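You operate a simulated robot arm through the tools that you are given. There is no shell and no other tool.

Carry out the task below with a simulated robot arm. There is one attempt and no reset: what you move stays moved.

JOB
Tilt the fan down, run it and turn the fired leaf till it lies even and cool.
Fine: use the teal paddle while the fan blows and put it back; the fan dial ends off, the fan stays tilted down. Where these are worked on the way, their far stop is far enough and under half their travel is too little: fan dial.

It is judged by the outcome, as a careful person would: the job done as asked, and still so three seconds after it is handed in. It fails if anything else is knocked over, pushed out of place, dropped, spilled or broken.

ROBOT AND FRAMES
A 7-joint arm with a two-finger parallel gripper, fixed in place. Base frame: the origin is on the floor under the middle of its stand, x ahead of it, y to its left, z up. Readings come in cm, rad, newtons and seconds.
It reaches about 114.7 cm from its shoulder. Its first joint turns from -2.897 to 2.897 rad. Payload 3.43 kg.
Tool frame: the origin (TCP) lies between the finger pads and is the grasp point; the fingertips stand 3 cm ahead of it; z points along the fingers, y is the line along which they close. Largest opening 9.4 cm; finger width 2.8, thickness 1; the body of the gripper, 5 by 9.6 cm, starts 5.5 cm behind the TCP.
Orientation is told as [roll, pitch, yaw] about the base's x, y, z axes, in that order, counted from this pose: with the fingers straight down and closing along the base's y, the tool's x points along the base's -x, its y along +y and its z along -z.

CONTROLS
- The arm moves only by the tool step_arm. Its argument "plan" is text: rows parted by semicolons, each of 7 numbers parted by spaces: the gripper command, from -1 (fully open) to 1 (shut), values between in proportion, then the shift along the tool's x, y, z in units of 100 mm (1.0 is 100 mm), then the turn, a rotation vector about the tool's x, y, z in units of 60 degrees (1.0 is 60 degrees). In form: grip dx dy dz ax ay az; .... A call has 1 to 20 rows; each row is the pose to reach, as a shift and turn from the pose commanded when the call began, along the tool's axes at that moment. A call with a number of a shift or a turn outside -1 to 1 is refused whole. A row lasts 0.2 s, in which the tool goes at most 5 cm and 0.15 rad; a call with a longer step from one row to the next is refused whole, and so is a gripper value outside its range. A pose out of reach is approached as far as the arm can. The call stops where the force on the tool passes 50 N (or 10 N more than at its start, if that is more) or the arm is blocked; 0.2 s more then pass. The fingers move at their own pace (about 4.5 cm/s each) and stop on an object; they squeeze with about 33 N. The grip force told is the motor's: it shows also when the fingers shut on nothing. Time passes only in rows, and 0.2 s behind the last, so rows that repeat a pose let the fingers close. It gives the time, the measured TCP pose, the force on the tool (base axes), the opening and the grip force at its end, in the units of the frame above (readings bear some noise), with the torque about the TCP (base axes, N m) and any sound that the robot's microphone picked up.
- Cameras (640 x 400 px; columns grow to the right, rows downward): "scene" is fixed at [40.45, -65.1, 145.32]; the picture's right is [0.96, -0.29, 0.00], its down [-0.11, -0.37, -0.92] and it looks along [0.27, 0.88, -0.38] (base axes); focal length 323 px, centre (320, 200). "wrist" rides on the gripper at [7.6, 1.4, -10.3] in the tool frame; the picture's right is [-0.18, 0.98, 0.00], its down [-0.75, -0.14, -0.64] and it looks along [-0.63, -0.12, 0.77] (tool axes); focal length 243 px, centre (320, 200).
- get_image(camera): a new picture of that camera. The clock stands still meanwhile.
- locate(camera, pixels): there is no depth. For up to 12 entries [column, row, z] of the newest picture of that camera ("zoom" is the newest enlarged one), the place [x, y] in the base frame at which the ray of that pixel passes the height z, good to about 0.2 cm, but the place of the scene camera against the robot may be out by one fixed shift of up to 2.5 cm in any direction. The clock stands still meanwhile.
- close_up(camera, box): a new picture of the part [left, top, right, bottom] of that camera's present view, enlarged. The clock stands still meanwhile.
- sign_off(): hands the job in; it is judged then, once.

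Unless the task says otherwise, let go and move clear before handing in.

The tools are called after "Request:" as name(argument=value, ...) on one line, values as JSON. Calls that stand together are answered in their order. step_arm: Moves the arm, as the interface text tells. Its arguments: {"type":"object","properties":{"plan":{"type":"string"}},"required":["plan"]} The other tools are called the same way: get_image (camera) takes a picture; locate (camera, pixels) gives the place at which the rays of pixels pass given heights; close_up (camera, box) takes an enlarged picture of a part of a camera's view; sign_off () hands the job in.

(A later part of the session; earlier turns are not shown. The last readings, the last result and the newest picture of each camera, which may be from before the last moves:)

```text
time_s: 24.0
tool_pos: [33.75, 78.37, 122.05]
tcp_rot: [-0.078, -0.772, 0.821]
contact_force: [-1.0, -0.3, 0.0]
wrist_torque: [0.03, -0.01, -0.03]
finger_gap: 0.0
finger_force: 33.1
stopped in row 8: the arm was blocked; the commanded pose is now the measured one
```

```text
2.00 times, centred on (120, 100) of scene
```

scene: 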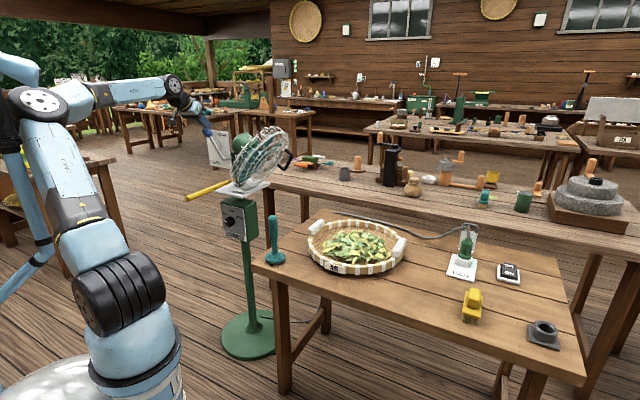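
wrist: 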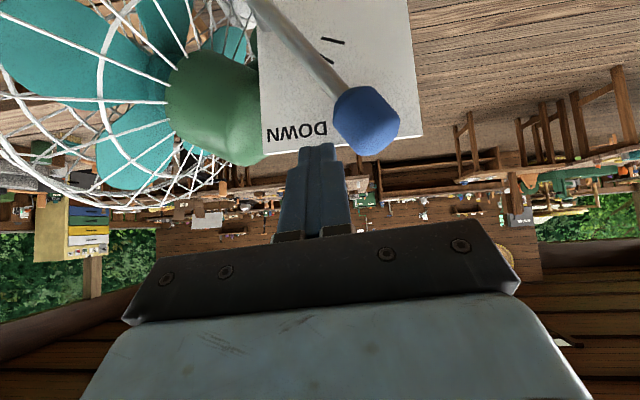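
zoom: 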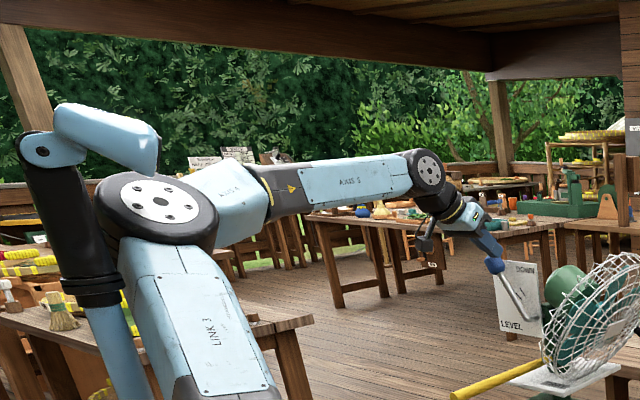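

The pole's boom next to the elbow blocks retreating with a tilted tool, and the lever seems to hold at its stop near DOWN. I'll first return the tool to vertical and rise, which pulls the elbow away from the pole.

Request:
step_arm(plan="1 -0.1 0 -0.1 -0.013 0.12 -0.008; 1 -0.2 0 -0.21 -0.026 0.245 -0.016; 1 -0.3 0 -0.32 -0.039 0.37 -0.024; 1 -0.42 0 -0.43 -0.052 0.49 -0.031; 1 -0.42 0 -0.43 -0.065 0.615 -0.039; 1 -0.42 0 -0.43 -0.078 0.737 -0.047; 1 -0.42 0 -0.43 -0.078 0.737 -0.047")

Request:
get_image(camera="wrist")

Request:
get_image(camera="scene")

```text
time_s: 25.6
tool_pos: [33.36, 78.54, 128.03]
tcp_rot: [0.003, 0.0, 0.843]
contact_force: [0.6, -0.3, 0.5]
wrist_torque: [-0.01, 0.05, 0.0]
finger_gap: 0.03
finger_force: 33.0
```

```text
taken
```

wrist: 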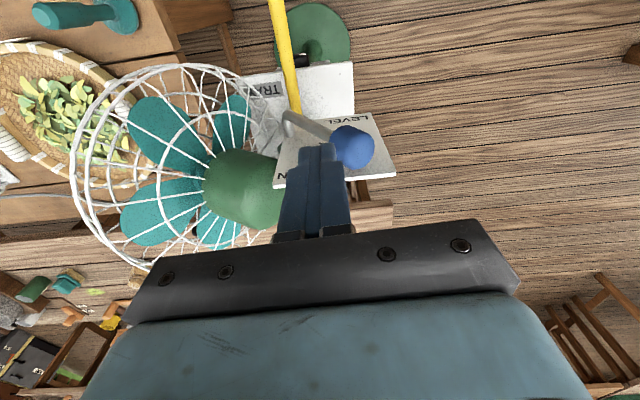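

```text
taken
```

scene: 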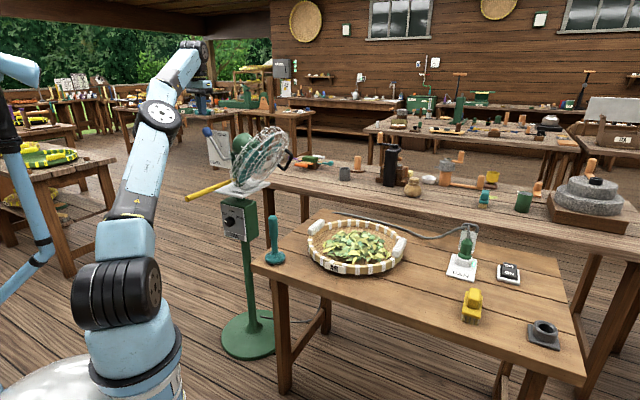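

The tool is vertical again and the lever stays at about 63°, by the DOWN side, with the cage bottom almost at the plate. Now I'll look for the dial from here.

Request:
close_up(camera="wrist", box=[230, 0, 400, 110])

Request:
close_up(camera="scene", box=[170, 120, 330, 250])

```text
3.64 times, centred on (315, 55) of wrist
```

zoom: 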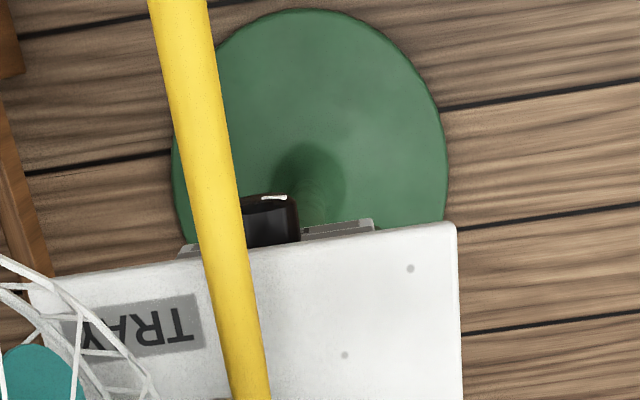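

```text
3.08 times, centred on (250, 185) of scene
```

zoom: 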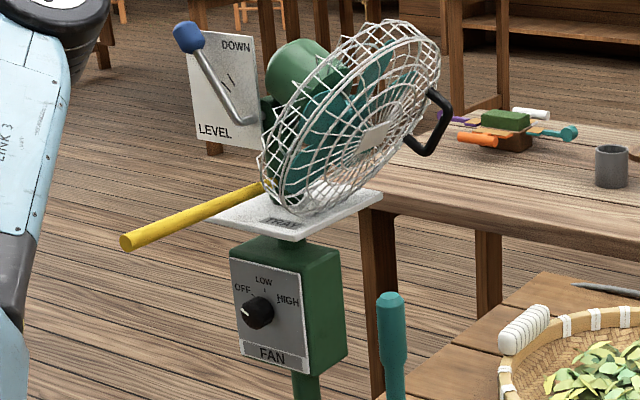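

The fan is now tilted down over the tray. Next I'll carry the hand across at height to the left of the yellow bar, toward a pose facing the dial.

Request:
step_arm(plan="1 0.1 0.22 0.05 0 0 0; 1 0.2 0.44 0.1 0 0 0; 1 0.3 0.66 0.15 0 0 0; 1 0.4 0.88 0.2 0 0 0; 1 0.4 0.88 0.2 0 0 0")

```text
time_s: 26.8
tool_pos: [23.88, 81.43, 126.23]
tcp_rot: [0.002, -0.002, 0.844]
contact_force: [0.3, 0.0, -0.4]
wrist_torque: [-0.02, 0.04, 0.0]
finger_gap: 0.01
finger_force: 33.1
```

Tracking well. I'll descend on the outer side, away from the lever and the bar.

Request:
step_arm(plan="1 0.06 0.08 0.2 0 0 0; 1 0.13 0.15 0.4 0 0 0; 1 0.2 0.22 0.6 0 0 0; 1 0.26 0.3 0.8 0 0 0; 1 0.26 0.3 1 0 0 0; 1 0.26 0.3 1 0 0 0")

Request:
get_image(camera="wrist")

Request:
get_image(camera="scene")

```text
time_s: 28.2
tool_pos: [20.08, 81.85, 116.22]
tcp_rot: [0.001, 0.0, 0.846]
contact_force: [0.6, 0.6, 0.6]
wrist_torque: [0.0, 0.03, 0.02]
finger_gap: 0.0
finger_force: 32.9
```

```text
taken
```

wrist: 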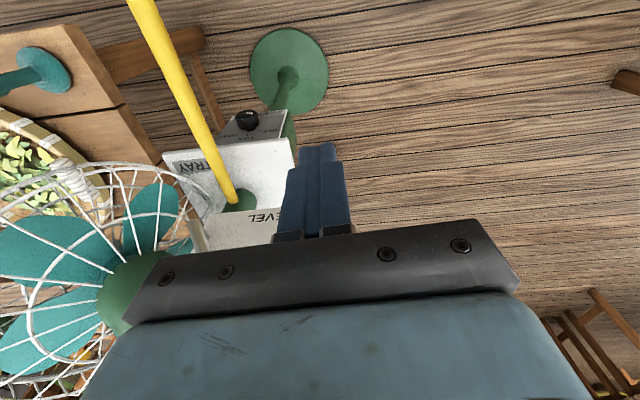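

```text
taken
```

scene: 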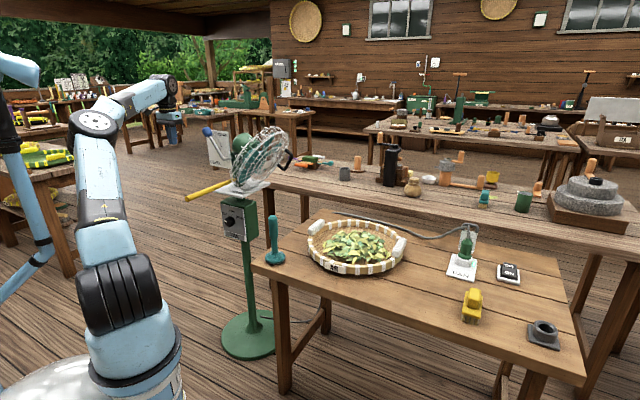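

The dial is in view at (247,120). I'll keep descending on this side before rolling the hand.

Request:
step_arm(plan="1 0 0 0.3 0 0 0; 1 0 0 0.6 0 0 0; 1 0 0 1 0 0 0; 1 0 0 1 0 0 0")

Request:
step_arm(plan="1 0.05 0 0.3 0 0 0; 1 0.1 0 0.6 0 0 0; 1 0.15 0 0.9 0 0 0; 1 0.15 0 0.9 0 0 0")

Request:
get_image(camera="wrist")

```text
time_s: 29.2
tool_pos: [20.03, 81.59, 106.14]
tcp_rot: [0.001, -0.002, 0.846]
contact_force: [-0.6, -0.2, 0.6]
wrist_torque: [-0.01, 0.0, -0.05]
finger_gap: 0.0
finger_force: 32.8
```

```text
time_s: 30.2
tool_pos: [19.12, 80.53, 97.22]
tcp_rot: [0.0, -0.001, 0.847]
contact_force: [-0.7, -0.1, 0.5]
wrist_torque: [-0.02, -0.03, -0.03]
finger_gap: 0.01
finger_force: 33.0
```

```text
taken
```

wrist: 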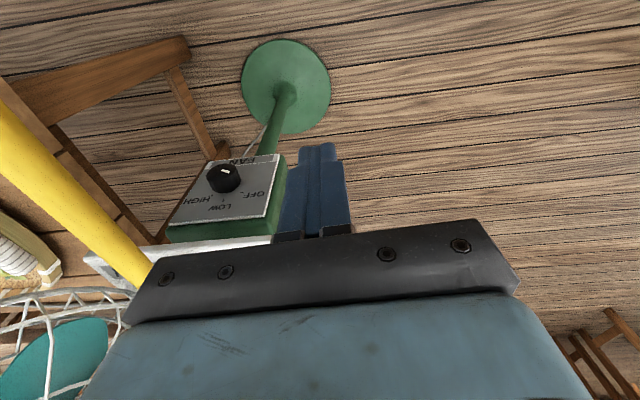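

A good view of the dial now, at (224,177). I'll zoom in to read its pointer and shape.

Request:
close_up(camera="wrist", box=[150, 130, 300, 250])

Request:
locate(camera="wrist", pixels=[[224, 177, 79], [224, 177, 77], [224, 177, 81], [285, 155, 86], [215, 160, 70], [170, 225, 88], [265, 215, 88]])

```text
3.33 times, centred on (225, 190) of wrist
```

zoom: 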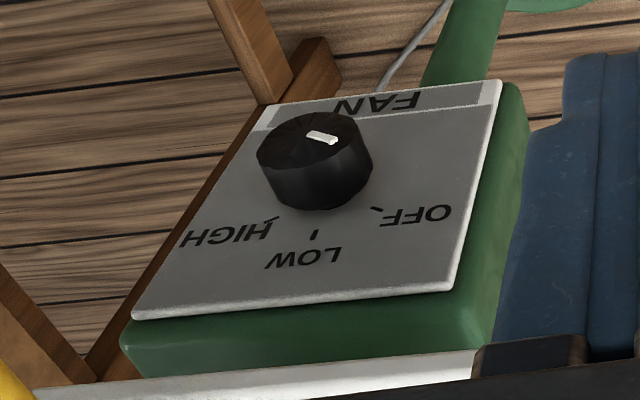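

```text
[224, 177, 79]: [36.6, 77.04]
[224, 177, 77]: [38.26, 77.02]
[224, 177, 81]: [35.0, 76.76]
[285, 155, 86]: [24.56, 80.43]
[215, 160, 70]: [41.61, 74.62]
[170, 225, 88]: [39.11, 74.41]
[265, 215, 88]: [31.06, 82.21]
```

The dial knob is a plain round cylinder about 5 cm across at about (38,76.5,77), pointing to OFF; LOW is up and HIGH is toward the fan side, about 110° of travel. I'll roll the hand to come at it from the left, under the bar.

Request:
step_arm(plan="-1 0.014 -0.026 0.1 0.11 -0.034 -0.019; -1 0.028 -0.052 0.2 0.22 -0.067 -0.039; -1 0.043 -0.078 0.31 0.33 -0.101 -0.058; -1 0.057 -0.104 0.41 0.44 -0.134 -0.077; -1 0.071 -0.129 0.51 0.549 -0.168 -0.097; -1 0.085 -0.155 0.61 0.659 -0.201 -0.116; -1 0.1 -0.181 0.72 0.769 -0.235 -0.135; -1 0.114 -0.207 0.82 0.879 -0.268 -0.155; -1 0.128 -0.233 0.92 0.989 -0.302 -0.174; -1 0.128 -0.233 0.92 0.989 -0.302 -0.174")

Request:
get_image(camera="wrist")

Request:
get_image(camera="scene")

```text
time_s: 32.4
tool_pos: [22.17, 78.25, 87.24]
tcp_rot: [-1.068, -0.164, 1.128]
contact_force: [-0.6, 0.6, 0.6]
wrist_torque: [0.02, -0.04, 0.04]
finger_gap: 9.4
finger_force: 0.1
```

```text
taken
```

wrist: 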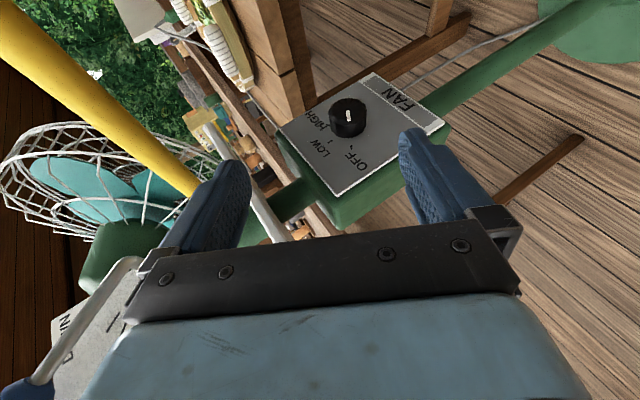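

```text
taken
```

scene: 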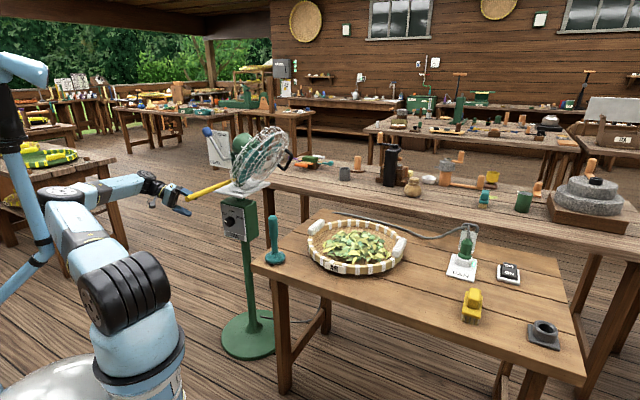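

The arm reached this pose cleanly and the dial is right ahead at (348,117). I'll zoom in for precise alignment.

Request:
close_up(camera="wrist", box=[270, 60, 450, 200])

```text
2.86 times, centred on (360, 130) of wrist
```

zoom: 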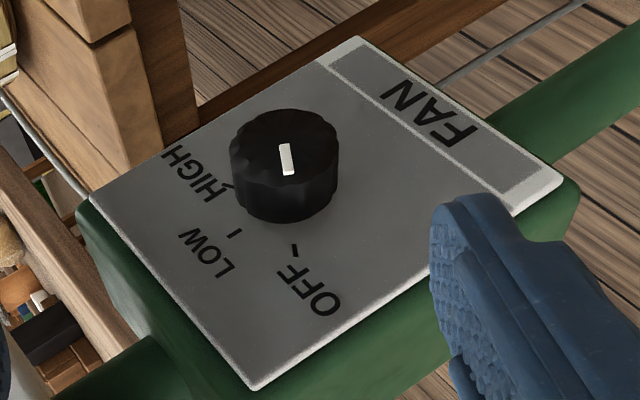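

The knob's front centre is at about (38.3,76.7,76.7), radius ≈2.25 cm, protruding ≈1.9 cm from the face, with its axis along heading ≈45°. I'll go to a standoff beside it, with the fingers open above and below.

Request:
step_arm(plan="-1 -0.035 0.119 0.166 0.082 -0.022 -0.035; -1 -0.07 0.238 0.331 0.164 -0.043 -0.07; -1 -0.106 0.357 0.497 0.247 -0.065 -0.106; -1 -0.141 0.476 0.662 0.329 -0.086 -0.141; -1 -0.176 0.595 0.828 0.411 -0.108 -0.176; -1 -0.211 0.714 0.993 0.493 -0.129 -0.211; -1 -0.211 0.714 0.993 0.493 -0.129 -0.211")

Request:
get_image(camera="wrist")

Request:
get_image(camera="scene")

```text
time_s: 34.0
tool_pos: [26.46, 79.0, 77.82]
tcp_rot: [-1.604, 0.01, 1.332]
contact_force: [-0.6, -0.5, -0.7]
wrist_torque: [0.01, 0.04, -0.01]
finger_gap: 9.39
finger_force: 0.1
out of reach, approached as far as the arm can: row 6, 7
```

```text
taken
```

wrist: 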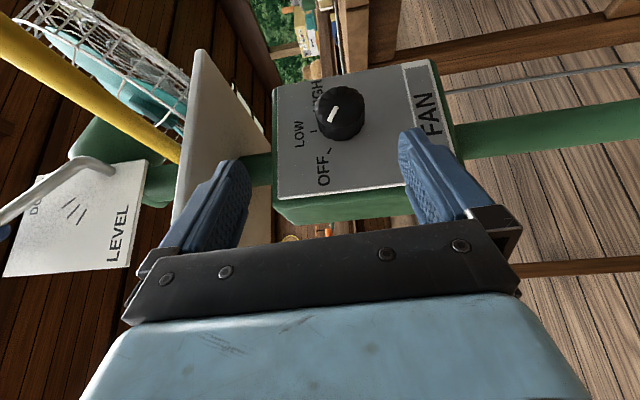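

```text
taken
```

scene: 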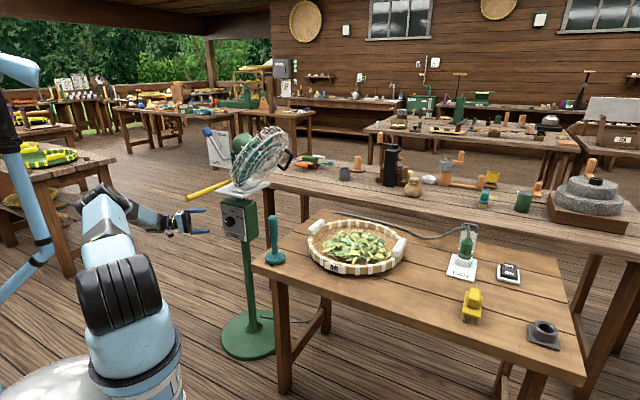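

The hand is beside the dial with fingers above and below. The arm stopped slightly short, so I'll move a small step forward first to check tracking.

Request:
step_arm(plan="-1 0 0 0.15 0 0 0; -1 0 0 0.3 0 0 0; -1 0 0 0.3 0 0 0")

```text
time_s: 34.8
tool_pos: [29.48, 78.4, 78.08]
tcp_rot: [-1.606, 0.009, 1.33]
contact_force: [-0.1, -0.8, -0.5]
wrist_torque: [-0.01, -0.01, 0.03]
finger_gap: 9.37
finger_force: 0.0
```

Tracking is true. I'll align vertically and advance to about 2 cm short of the grip point.

Request:
step_arm(plan="-1 -0.03 0.08 0.1 0 0 0; -1 -0.062 0.167 0.2 0 0 0; -1 -0.062 0.167 0.33 0 0 0; -1 -0.062 0.167 0.45 0 0 0; -1 -0.062 0.167 0.45 0 0 0")

Request:
get_image(camera="wrist")

Request:
close_up(camera="scene", box=[150, 160, 310, 270])

```text
time_s: 36.0
tool_pos: [34.09, 77.94, 76.29]
tcp_rot: [-1.606, 0.009, 1.33]
contact_force: [-0.1, -0.1, -0.1]
wrist_torque: [-0.02, 0.03, 0.0]
finger_gap: 9.4
finger_force: 0.1
out of reach, approached as far as the arm can: row 2
```

```text
taken
```

wrist: 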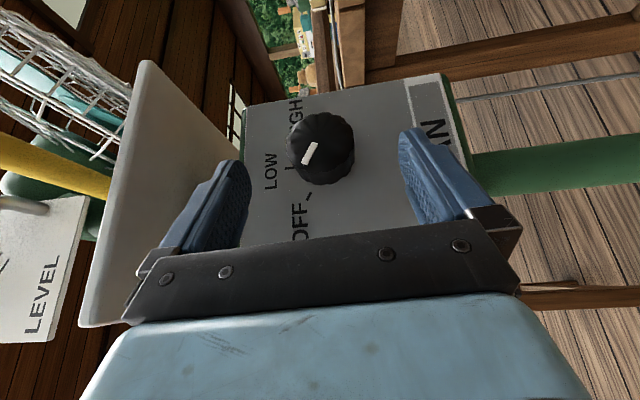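

```text
3.64 times, centred on (230, 215) of scene
```

zoom: 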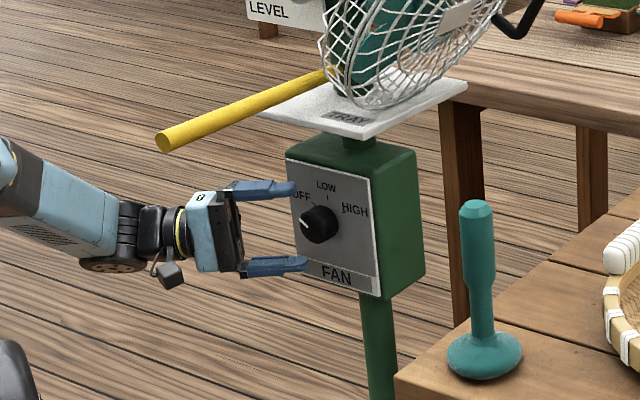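

The fingers straddle the dial evenly above and below. I'll advance the last 2.3 cm and close on the knob.

Request:
step_arm(plan="-1 0.001 -0.009 0.08 0 0 0; -1 0.003 -0.018 0.16 0 0 0; -1 0.004 -0.026 0.229 0 0 0; -1 0.004 -0.026 0.229 0 0 0")

Request:
get_image(camera="wrist")

Request:
close_up(camera="scene", box=[170, 170, 290, 260])

```text
time_s: 37.0
tool_pos: [36.09, 77.25, 76.69]
tcp_rot: [-1.608, 0.01, 1.328]
contact_force: [-0.4, -0.1, 0.0]
wrist_torque: [-0.02, 0.01, 0.0]
finger_gap: 9.41
finger_force: 0.0
```

```text
taken
```

wrist: 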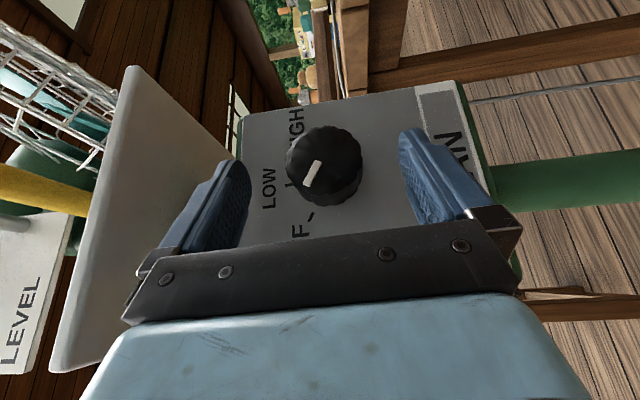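

```text
4.44 times, centred on (230, 215) of scene
```

zoom: 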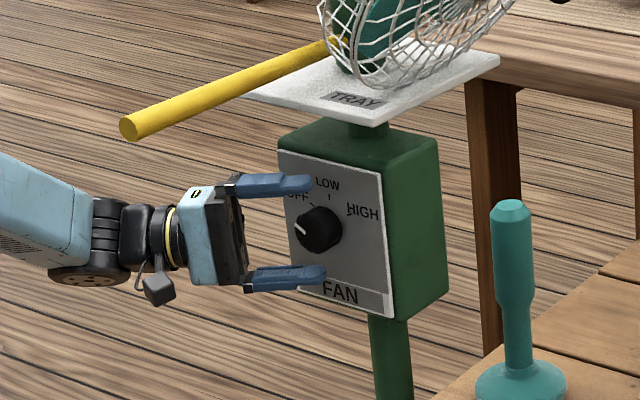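

The fingertips overlap the knob. I'll close on it now.

Request:
step_arm(plan="0 0 0 0 0 0 0; 1 0 0 0 0 0 0; 1 0 0 0 0 0 0; 1 0 0 0 0 0 0; 1 0 0 0 0 0 0")

Request:
get_image(camera="wrist")

Request:
close_up(camera="scene", box=[170, 170, 290, 260])

```text
time_s: 38.2
tool_pos: [36.09, 77.3, 76.43]
tcp_rot: [-1.604, 0.012, 1.327]
contact_force: [1.8, 1.7, -23.1]
wrist_torque: [-0.4, 1.1, 0.75]
finger_gap: 4.6
finger_force: 45.4
```

```text
taken
```

wrist: 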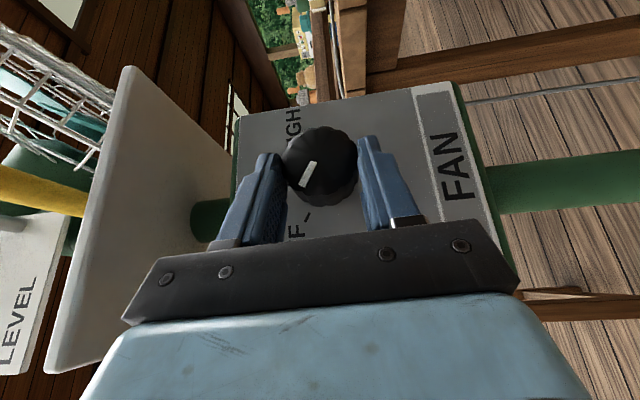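

```text
4.44 times, centred on (230, 215) of scene
```

zoom: 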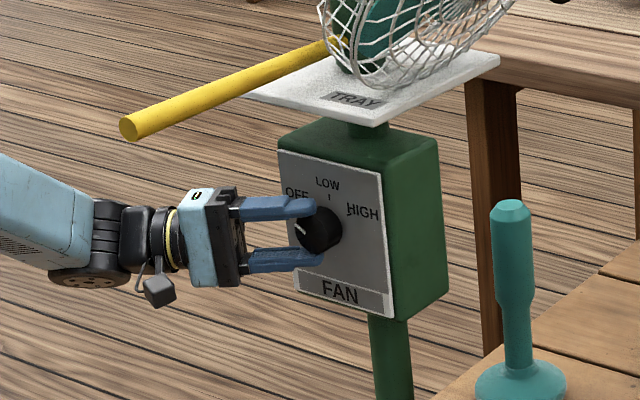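

The knob is gripped (gap 4.6 cm). I'll turn it clockwise, OFF toward HIGH, by swinging the hand up around the dial axis.

Request:
step_arm(plan="1 0.001 0.02 0.001 0 0 0; 1 0.001 0 0.001 -0.101 0.001 0.062; 1 0.003 -0.024 0.006 -0.203 0.002 0.124; 1 0.008 -0.047 0.013 -0.304 0.003 0.185; 1 0.013 -0.069 0.023 -0.406 0.004 0.247; 1 0.02 -0.09 0.035 -0.507 0.005 0.309; 1 0.029 -0.108 0.049 -0.608 0.006 0.371; 1 0.038 -0.125 0.065 -0.71 0.007 0.432; 1 0.049 -0.139 0.082 -0.811 0.008 0.494; 1 0.049 -0.139 0.082 -0.811 0.008 0.494")

Request:
get_image(camera="wrist")

Request:
close_up(camera="scene", box=[170, 150, 310, 260])

```text
time_s: 40.4
tool_pos: [36.79, 76.65, 78.21]
tcp_rot: [-0.689, -0.449, 1.109]
contact_force: [-3.2, -2.5, -2.4]
wrist_torque: [-0.41, 0.5, 0.58]
finger_gap: 4.57
finger_force: 44.9
```

```text
taken
```

wrist: 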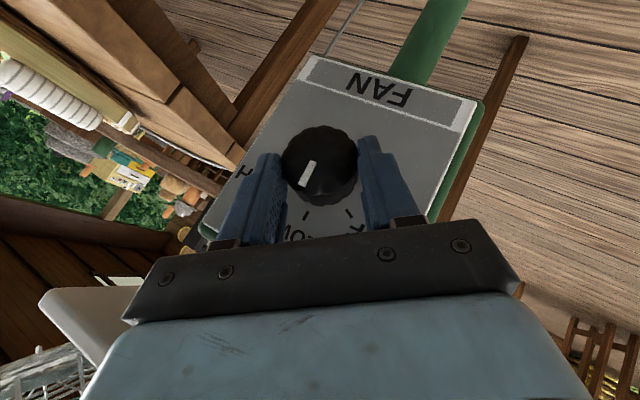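

```text
3.64 times, centred on (240, 205) of scene
```

zoom: 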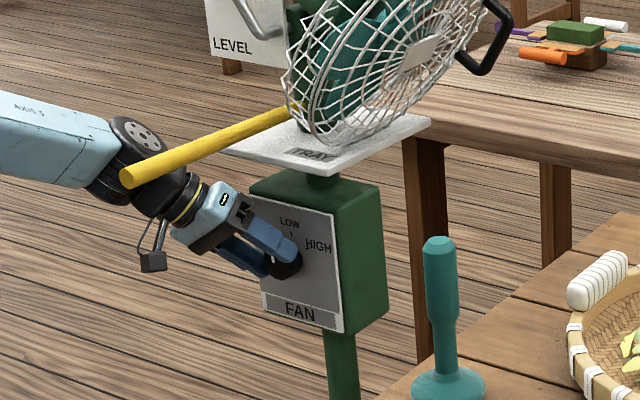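

The dial turned about 57° and now points near LOW, and the bar hasn't moved. I'll open, swing back around the knob and regrip for a second stroke.

Request:
step_arm(plan="-1 0 0 0 0 0 0; -1 0 0 0 0 0 0; -1 0 0 0 0 0 0; -1 0.001 0.025 0.001 0.101 -0.001 -0.062; -1 0.003 0.049 0.004 0.203 -0.002 -0.124; -1 0.006 0.073 0.009 0.304 -0.003 -0.185; -1 0.012 0.096 0.017 0.406 -0.004 -0.247; -1 0.018 0.117 0.028 0.507 -0.005 -0.309; -1 0.026 0.137 0.041 0.608 -0.006 -0.371; -1 0.035 0.157 0.055 0.71 -0.007 -0.432; -1 0.045 0.18 0.072 0.811 -0.008 -0.494; -1 0.045 0.18 0.072 0.811 -0.008 -0.494")

Request:
get_image(camera="wrist")

Request:
close_up(camera="scene", box=[170, 150, 310, 260])

```text
time_s: 43.0
tool_pos: [35.99, 77.51, 76.42]
tcp_rot: [-1.605, 0.009, 1.33]
contact_force: [0.0, 0.3, 0.4]
wrist_torque: [-0.02, -0.03, -0.01]
finger_gap: 9.38
finger_force: 0.1
```

```text
taken
```

wrist: 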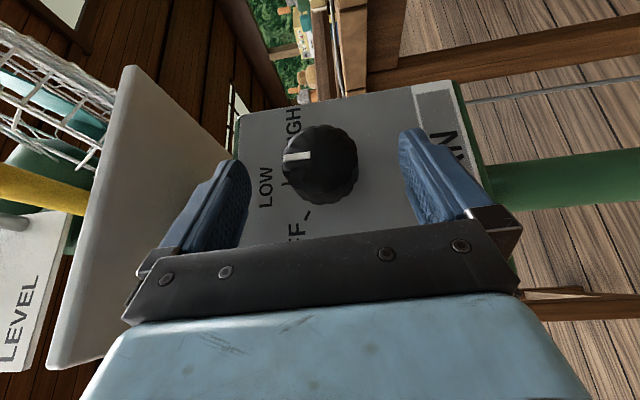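

```text
3.64 times, centred on (240, 205) of scene
```

zoom: 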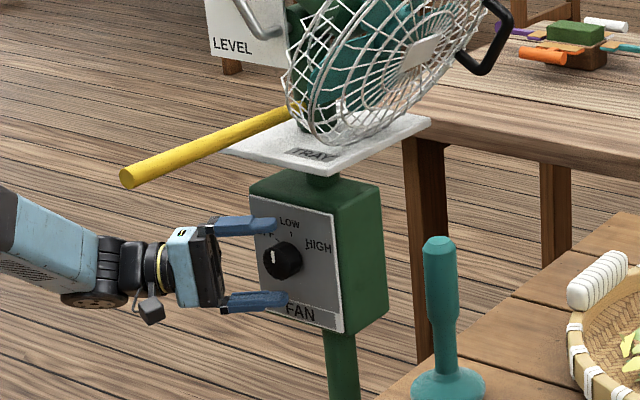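

The pointer now reads LOW. I'll regrip and turn another 55° or so to HIGH.

Request:
step_arm(plan="0 0 0 0 0 0 0; 1 0 0 0 0 0 0; 1 0 0 0 0 0 0; 1 0 0 0 0 0 0; 1 0 0 0 0 0 0; 1 0.001 -0.015 0.001 -0.101 0.001 0.062; 1 0.003 -0.039 0.006 -0.203 0.002 0.124; 1 0.008 -0.062 0.013 -0.304 0.003 0.185; 1 0.013 -0.084 0.023 -0.406 0.004 0.247; 1 0.02 -0.105 0.035 -0.507 0.005 0.309; 1 0.029 -0.123 0.049 -0.608 0.006 0.371; 1 0.038 -0.14 0.065 -0.71 0.007 0.432; 1 0.049 -0.154 0.082 -0.811 0.008 0.494; 1 0.049 -0.154 0.082 -0.811 0.008 0.494")

Request:
get_image(camera="wrist")

Request:
close_up(camera="scene", box=[170, 90, 310, 260])

```text
time_s: 46.0
tool_pos: [36.76, 76.65, 78.11]
tcp_rot: [-0.691, -0.449, 1.112]
contact_force: [12.7, 4.9, 29.1]
wrist_torque: [-0.48, -1.24, 1.13]
finger_gap: 4.55
finger_force: 45.5
```

```text
taken
```

wrist: 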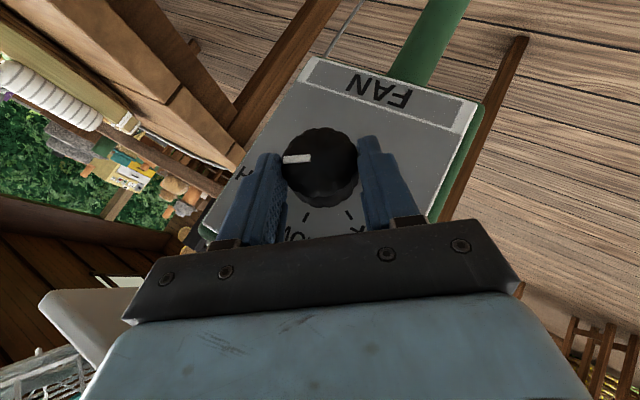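

```text
2.35 times, centred on (240, 175) of scene
```

zoom: 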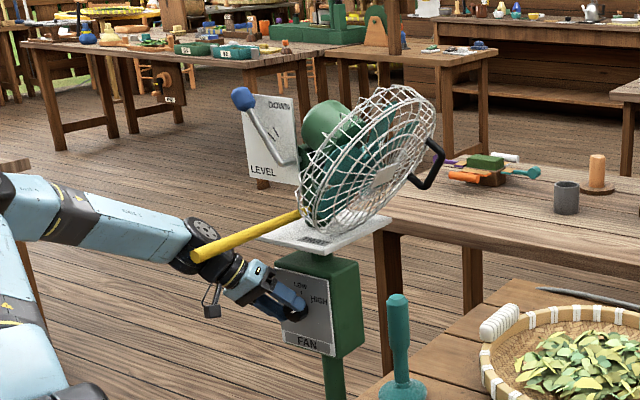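

The pointer is now at HIGH, pressed against its stop. I'll let go, swing back and withdraw to the left.

Request:
step_arm(plan="-1 0 0 0 0 0 0; -1 0 0 0 0 0 0; -1 0 0 0 0 0 0; -1 0.001 0.025 0.001 0.101 -0.001 -0.062; -1 0.003 0.049 0.004 0.203 -0.002 -0.124; -1 0.006 0.073 0.009 0.304 -0.003 -0.185; -1 0.012 0.096 0.017 0.406 -0.004 -0.247; -1 0.018 0.117 0.028 0.507 -0.005 -0.309; -1 0.026 0.137 0.041 0.608 -0.006 -0.371; -1 0.035 0.157 0.055 0.71 -0.007 -0.432; -1 0.045 0.18 0.072 0.811 -0.008 -0.494; -1 0.045 0.18 -0.2 0.811 -0.008 -0.494; -1 0.045 0.18 -0.5 0.811 -0.008 -0.494; -1 0.045 0.18 -0.85 0.811 -0.008 -0.494; -1 0.045 0.18 -0.85 0.811 -0.008 -0.494")

Request:
get_image(camera="wrist")

Request:
close_up(camera="scene", box=[170, 90, 310, 260])

```text
time_s: 49.2
tool_pos: [29.35, 77.49, 82.76]
tcp_rot: [-1.605, 0.009, 1.33]
contact_force: [0.2, -0.2, 0.9]
wrist_torque: [0.0, 0.02, 0.0]
finger_gap: 9.38
finger_force: 0.1
```

```text
taken
```

wrist: 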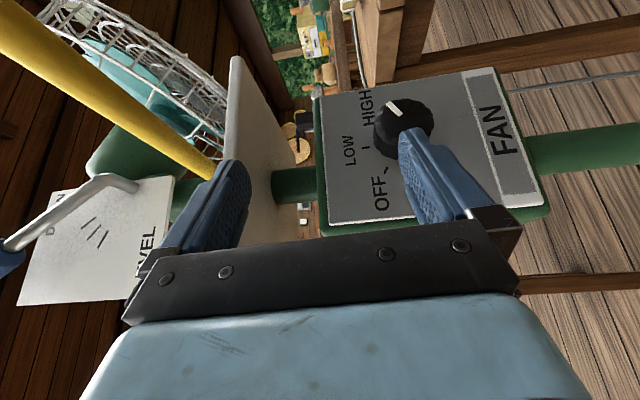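

```text
2.35 times, centred on (240, 175) of scene
```

zoom: 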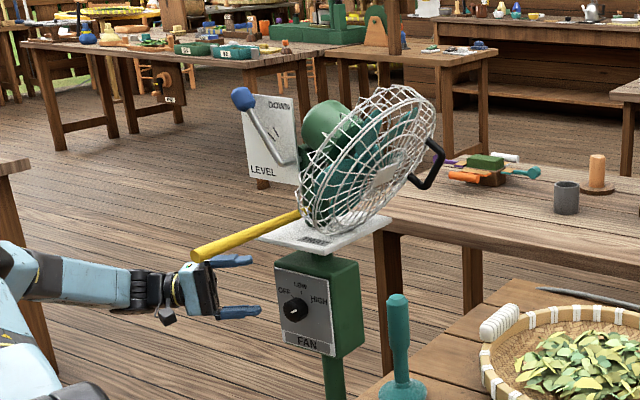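

The pointer reads HIGH. I'll check whether the fan blades are spinning by comparing pictures a moment apart.

Request:
close_up(camera="scene", box=[220, 110, 300, 190])

Request:
step_arm(plan="-1 0 0 -0.15 0 0 0; -1 0 0 -0.3 0 0 0; -1 0 0 -0.3 0 0 0")

Request:
close_up(camera="scene", box=[220, 110, 300, 190])

Request:
close_up(camera="scene", box=[300, 205, 540, 300])

```text
5.00 times, centred on (260, 150) of scene
```

zoom: 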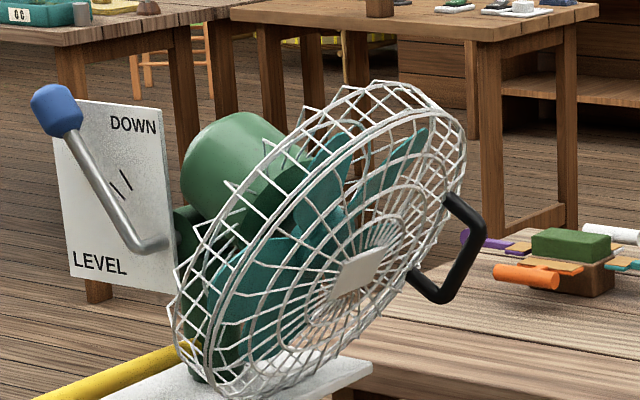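

```text
time_s: 50.0
tool_pos: [26.37, 78.01, 82.69]
tcp_rot: [-1.606, 0.01, 1.328]
contact_force: [-0.1, -0.6, -0.1]
wrist_torque: [0.0, -0.01, 0.0]
finger_gap: 9.38
finger_force: 0.1
```

```text
5.00 times, centred on (260, 150) of scene
```

zoom: 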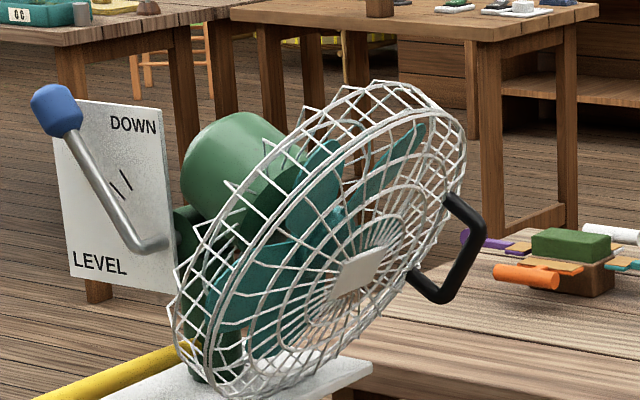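

```text
2.67 times, centred on (420, 252) of scene
```

zoom: 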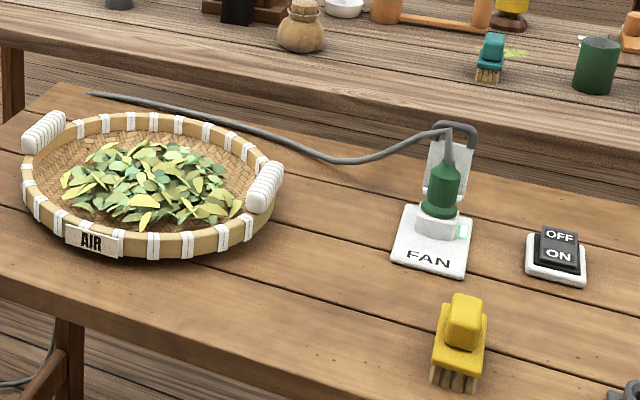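

The blades have changed position between the pictures, so the fan is turning. I'll check the plug LED and switch more closely and compare once more.

Request:
close_up(camera="scene", box=[435, 215, 535, 290])

Request:
step_arm(plan="-1 0 0 -0.05 0 0 0; -1 0 0 -0.1 0 0 0")

Request:
close_up(camera="scene", box=[220, 110, 300, 190])

Request:
get_image(camera="scene")

```text
5.33 times, centred on (485, 252) of scene
```

zoom: 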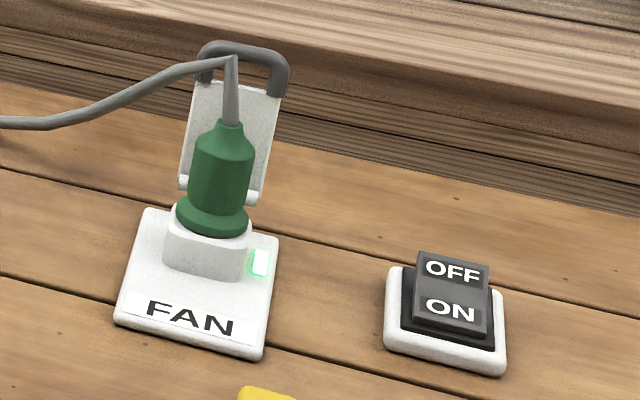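

```text
time_s: 50.6
tool_pos: [25.38, 78.3, 82.61]
tcp_rot: [-1.605, 0.008, 1.327]
contact_force: [0.6, 0.2, -0.2]
wrist_torque: [0.02, 0.03, 0.01]
finger_gap: 9.4
finger_force: 0.0
```

```text
5.00 times, centred on (260, 150) of scene
```

zoom: 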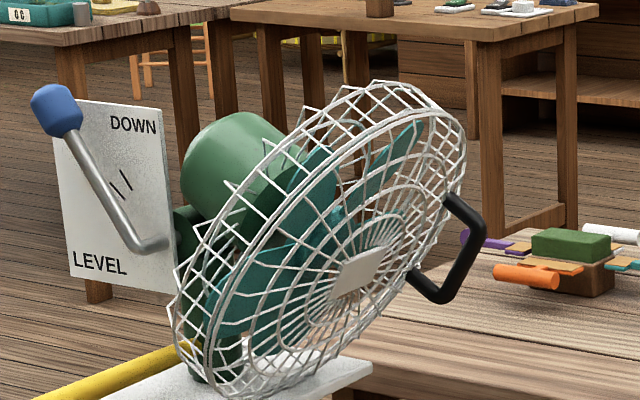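

```text
taken
```

scene: 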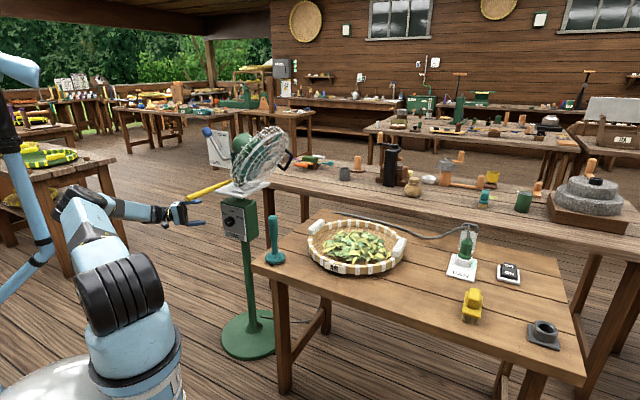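

The fan is running with its dial at HIGH. I'll back the hand out the way it came, then return it to vertical.

Request:
step_arm(plan="-1 0.015 -0.12 -0.07 -0.082 0.022 0.035; -1 0.03 -0.25 -0.14 -0.164 0.043 0.07; -1 0.045 -0.37 -0.2 -0.247 0.065 0.106; -1 0.06 -0.5 -0.27 -0.329 0.086 0.141; -1 0.075 -0.62 -0.34 -0.411 0.108 0.176; -1 0.092 -0.75 -0.41 -0.493 0.129 0.211; -1 0.092 -0.75 -0.41 -0.493 0.129 0.211")

```text
time_s: 52.2
tool_pos: [21.11, 78.52, 89.81]
tcp_rot: [-1.071, -0.172, 1.147]
contact_force: [-0.7, 0.2, 0.7]
wrist_torque: [-0.02, 0.01, -0.01]
finger_gap: 9.39
finger_force: 0.2
```

Clean so far. Next I'll bring the tool back to vertical while rising.

Request:
step_arm(plan="-1 -0.024 -0.076 -0.068 -0.11 0.034 0.019; -1 -0.048 -0.152 -0.137 -0.22 0.067 0.039; -1 -0.072 -0.229 -0.205 -0.33 0.101 0.058; -1 -0.096 -0.305 -0.273 -0.44 0.134 0.077; -1 -0.12 -0.381 -0.342 -0.549 0.168 0.097; -1 -0.144 -0.457 -0.41 -0.659 0.201 0.116; -1 -0.168 -0.534 -0.478 -0.769 0.235 0.135; -1 -0.192 -0.61 -0.547 -0.879 0.268 0.155; -1 -0.216 -0.686 -0.615 -0.989 0.302 0.174; -1 -0.216 -0.686 -0.615 -0.989 0.302 0.174")

```text
time_s: 54.4
tool_pos: [19.26, 79.89, 99.02]
tcp_rot: [0.004, 0.0, 0.843]
contact_force: [-0.1, 0.0, 0.7]
wrist_torque: [0.0, 0.0, -0.02]
finger_gap: 9.39
finger_force: 0.0
```

Vertical again at (19,80,99). I'll rise straight up to clear the lever.

Request:
step_arm(plan="-1 0 0 -0.3 0 0 0; -1 0 0 -0.6 0 0 0; -1 0 0 -1 0 0 0; -1 0 0 -1 0 0 0")

Request:
step_arm(plan="-1 0 0 -0.3 0 0 0; -1 0 0 -0.6 0 0 0; -1 0 0 -1 0 0 0; -1 0 0 -1 0 0 0")

Request:
step_arm(plan="-1 0 0 -0.3 0 0 0; -1 -0.1 -0.2 -0.6 0 0 0; -1 -0.2 -0.5 -0.9 0 0 0; -1 -0.2 -0.8 -0.9 0 0 0; -1 -0.2 -0.8 -0.9 0 0 0")

```text
time_s: 55.4
tool_pos: [19.3, 79.76, 109.37]
tcp_rot: [0.003, -0.001, 0.845]
contact_force: [-0.1, 0.7, 0.8]
wrist_torque: [-0.01, 0.02, -0.01]
finger_gap: 9.41
finger_force: 0.2
```

```text
time_s: 56.4
tool_pos: [19.39, 79.78, 119.08]
tcp_rot: [0.002, -0.001, 0.844]
contact_force: [1.1, -0.4, -0.1]
wrist_torque: [0.03, 0.02, 0.02]
finger_gap: 9.39
finger_force: 0.0
```

```text
time_s: 57.6
tool_pos: [26.76, 75.71, 128.01]
tcp_rot: [0.001, 0.001, 0.845]
contact_force: [-0.1, -0.3, -0.2]
wrist_torque: [-0.01, 0.01, 0.0]
finger_gap: 9.4
finger_force: 0.1
```

Moving now toward the start pose with the tool vertical, step by step, unwinding the yaw.

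Request:
step_arm(plan="-1 0.12 -0.2 -0.05 0 0 0.083; -1 0.24 -0.41 -0.1 0 0 0.167; -1 0.36 -0.62 -0.15 0 0 0.25; -1 0.474 -0.822 -0.2 0 0 0.333; -1 0.474 -0.822 -0.2 0 0 0.333")

Request:
get_image(camera="scene")

```text
time_s: 58.8
tool_pos: [29.7, 66.98, 130.01]
tcp_rot: [0.002, -0.001, 0.494]
contact_force: [0.0, 0.3, -0.5]
wrist_torque: [0.02, 0.03, -0.01]
finger_gap: 9.4
finger_force: 0.2
```

```text
taken
```

scene: 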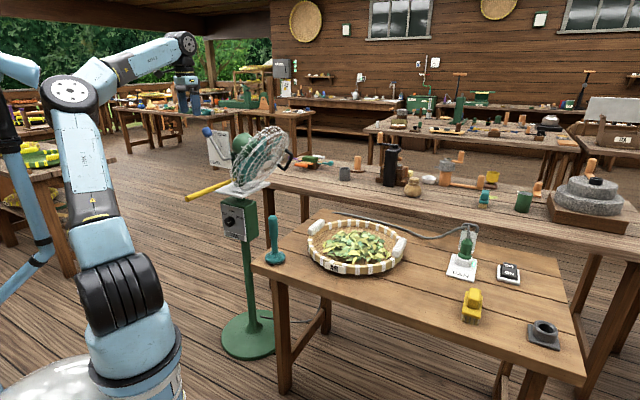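

Elbow is clear. Continuing away from the fan toward the paddle side.

Request:
step_arm(plan="-1 -0.012 -0.19 0 0 0 0.094; -1 -0.024 -0.38 0 0 0 0.189; -1 -0.037 -0.56 0 0 0 0.283; -1 -0.049 -0.75 0 0 0 0.378; -1 -0.061 -0.94 0 0 0 0.472; -1 -0.061 -0.94 0 0 0 0.472")

Request:
get_image(camera="wrist")

```text
time_s: 60.4
tool_pos: [39.45, 57.72, 129.35]
tcp_rot: [-0.014, -0.006, -0.086]
contact_force: [-1.1, -0.8, -0.1]
wrist_torque: [0.06, -0.02, -0.01]
finger_gap: 9.4
finger_force: 0.1
stopped in row 6: the arm was blocked; the commanded pose is now the measured one
```

```text
taken
```

wrist: 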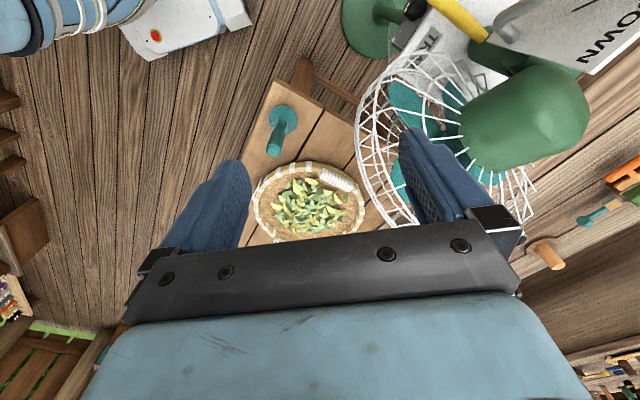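

The arm was blocked briefly at the end but stayed clear of everything. I'll check the posture and then move toward the paddle.

Request:
get_image(camera="scene")

Request:
close_up(camera="wrist", box=[230, 80, 400, 250])

Request:
locate(camera="wrist", pixels=[[283, 120, 77], [280, 148, 95], [308, 203, 78], [250, 205, 80], [365, 205, 80], [290, 163, 80], [310, 245, 80]])

```text
taken
```

scene: 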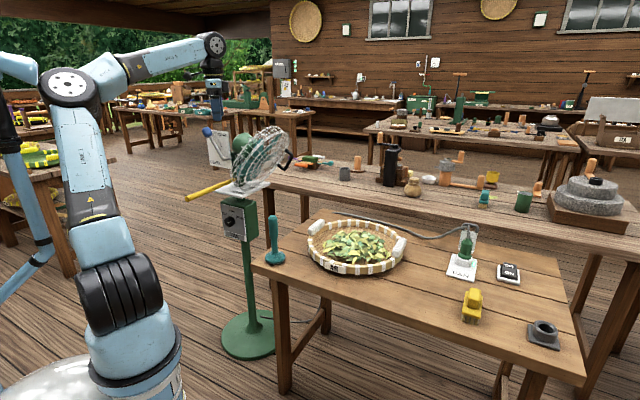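

```text
2.35 times, centred on (315, 165) of wrist
```

zoom: 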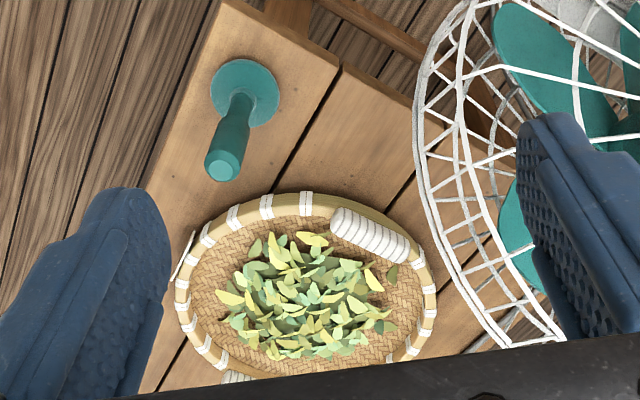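

```text
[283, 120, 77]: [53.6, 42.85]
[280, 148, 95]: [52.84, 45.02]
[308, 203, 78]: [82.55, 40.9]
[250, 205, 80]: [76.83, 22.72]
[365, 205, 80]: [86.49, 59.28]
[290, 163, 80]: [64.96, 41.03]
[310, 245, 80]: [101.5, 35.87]
```

The paddle base is at (53.6,42.85), its handle top near z≈93, and the tray centre near (82,41). I'll swing clear of the fan cage and over to the paddle.

Request:
step_arm(plan="-1 -0.07 -0.24 0.15 -0.004 0.002 -0.03; -1 -0.14 -0.47 0.3 -0.008 0.004 -0.06; -1 -0.21 -0.7 0.45 -0.013 0.006 -0.082; -1 -0.28 -0.93 0.6 -0.013 0.006 -0.082; -1 -0.28 -0.93 0.6 -0.013 0.006 -0.082")

```text
time_s: 61.8
tool_pos: [45.06, 46.1, 123.35]
tcp_rot: [-0.005, -0.003, -0.072]
contact_force: [-0.3, -0.3, 0.7]
wrist_torque: [0.04, -0.03, 0.02]
finger_gap: 9.4
finger_force: 0.0
stopped in row 5: the arm was blocked; the commanded pose is now the measured one
```

Blocked slightly again, so I'll keep heading toward larger x, which opens the arm up.

Request:
step_arm(plan="-1 -0.13 -0.04 0.2 0 0 -0.02; -1 -0.26 -0.08 0.45 0 0 -0.04; -1 -0.39 -0.12 0.7 0 0 -0.06; -1 -0.51 -0.164 0.9 0 0 -0.069; -1 -0.51 -0.164 0.9 0 0 -0.069")

Request:
get_image(camera="scene")

Request:
get_image(camera="wrist")

```text
time_s: 63.0
tool_pos: [49.41, 44.52, 114.53]
tcp_rot: [0.001, 0.002, 0.015]
contact_force: [0.1, 1.1, 0.1]
wrist_torque: [0.0, -0.01, 0.0]
finger_gap: 9.41
finger_force: 0.1
```

```text
taken
```

scene: 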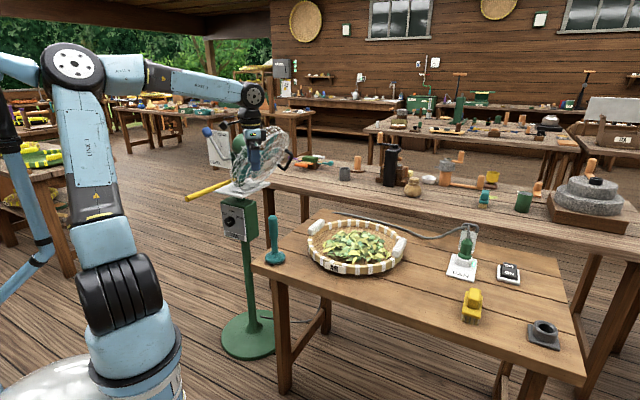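

```text
taken
```

wrist: 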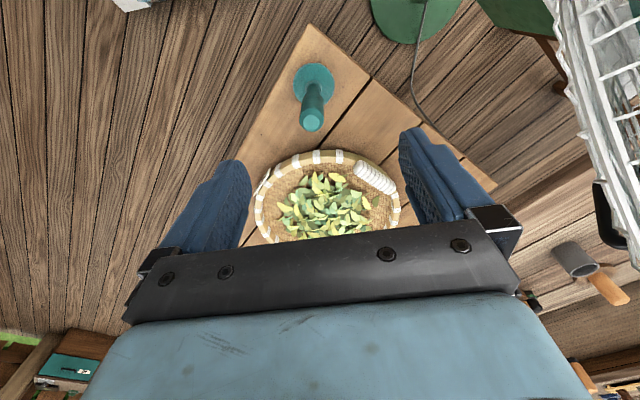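

A clear top view of the paddle at (312,82)–(312,120). I'll locate it precisely.

Request:
close_up(camera="wrist", box=[250, 40, 410, 240])

Request:
locate(camera="wrist", pixels=[[312, 80, 77], [312, 120, 93], [312, 120, 95], [312, 120, 91], [327, 202, 78], [258, 205, 81], [398, 200, 81], [318, 152, 81], [372, 178, 83]])

```text
2.00 times, centred on (330, 140) of wrist
```

zoom: 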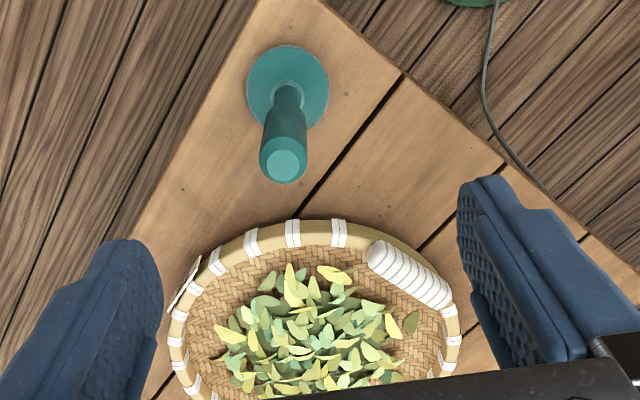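

```text
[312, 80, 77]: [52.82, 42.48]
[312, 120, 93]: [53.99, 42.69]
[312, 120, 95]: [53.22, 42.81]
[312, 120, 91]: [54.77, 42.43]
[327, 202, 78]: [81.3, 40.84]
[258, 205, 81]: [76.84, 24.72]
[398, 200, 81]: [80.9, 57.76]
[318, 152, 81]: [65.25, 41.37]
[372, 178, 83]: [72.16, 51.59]
```

The paddle's axis is at about (53.6,42.7). I'll centre above it and descend.

Request:
step_arm(plan="-1 -0.14 -0.06 0.2 0 0 0.005; -1 -0.28 -0.12 0.45 0 0 0.01; -1 -0.42 -0.186 0.7 0 0 0.014; -1 -0.42 -0.186 0.95 0 0 0.014; -1 -0.42 -0.186 0.95 0 0 0.014")

Request:
get_image(camera="wrist")

```text
time_s: 64.2
tool_pos: [53.61, 42.58, 105.08]
tcp_rot: [-0.002, 0.001, 0.0]
contact_force: [-0.6, 0.3, -0.1]
wrist_torque: [-0.02, 0.02, -0.04]
finger_gap: 9.4
finger_force: 0.0
```

```text
taken
```

wrist: 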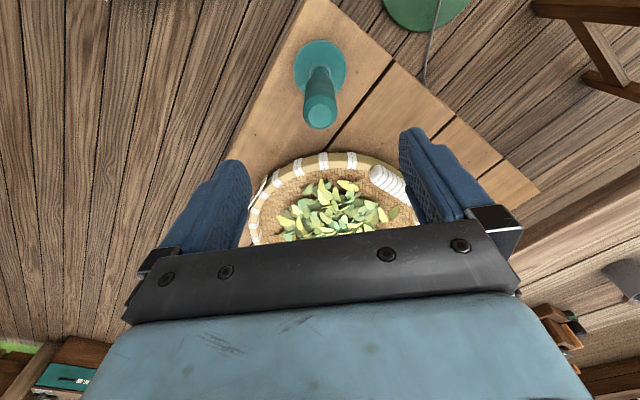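

The paddle's top at (320,113) lines up with the tool axis. Descending onto the handle.

Request:
step_arm(plan="-1 0 0 0.2 0 0 0; -1 0 0 0.4 0 0 0; -1 0 0 0.6 0 0 0; -1 0 0 0.8 0 0 0; -1 0 0 0.8 0 0 0")

Request:
get_image(camera="wrist")

Request:
close_up(camera="scene", box=[220, 150, 340, 280])

```text
time_s: 65.4
tool_pos: [53.7, 42.59, 97.0]
tcp_rot: [-0.001, 0.0, 0.001]
contact_force: [0.2, 0.1, 0.2]
wrist_torque: [-0.01, -0.01, 0.0]
finger_gap: 9.41
finger_force: 0.1
```

```text
taken
```

wrist: 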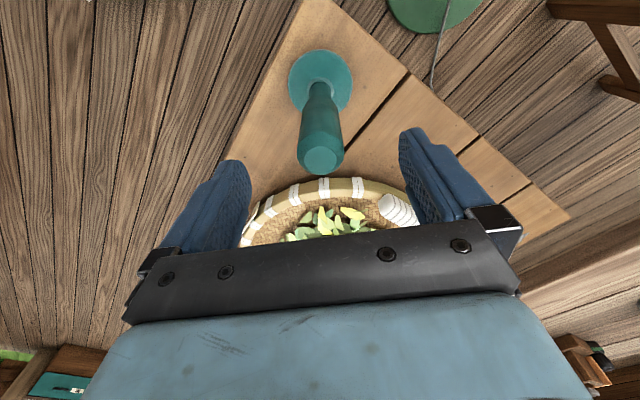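

```text
3.08 times, centred on (280, 215) of scene
```

zoom: 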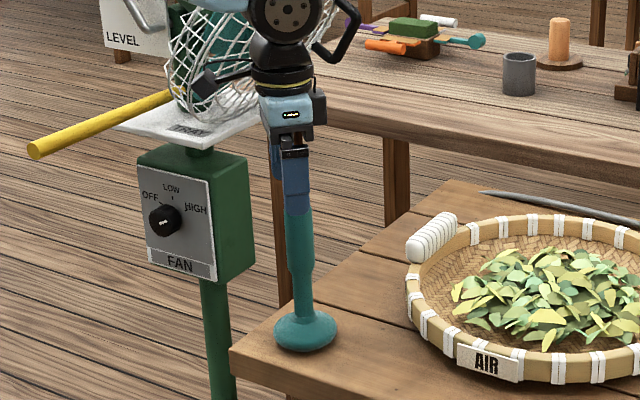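

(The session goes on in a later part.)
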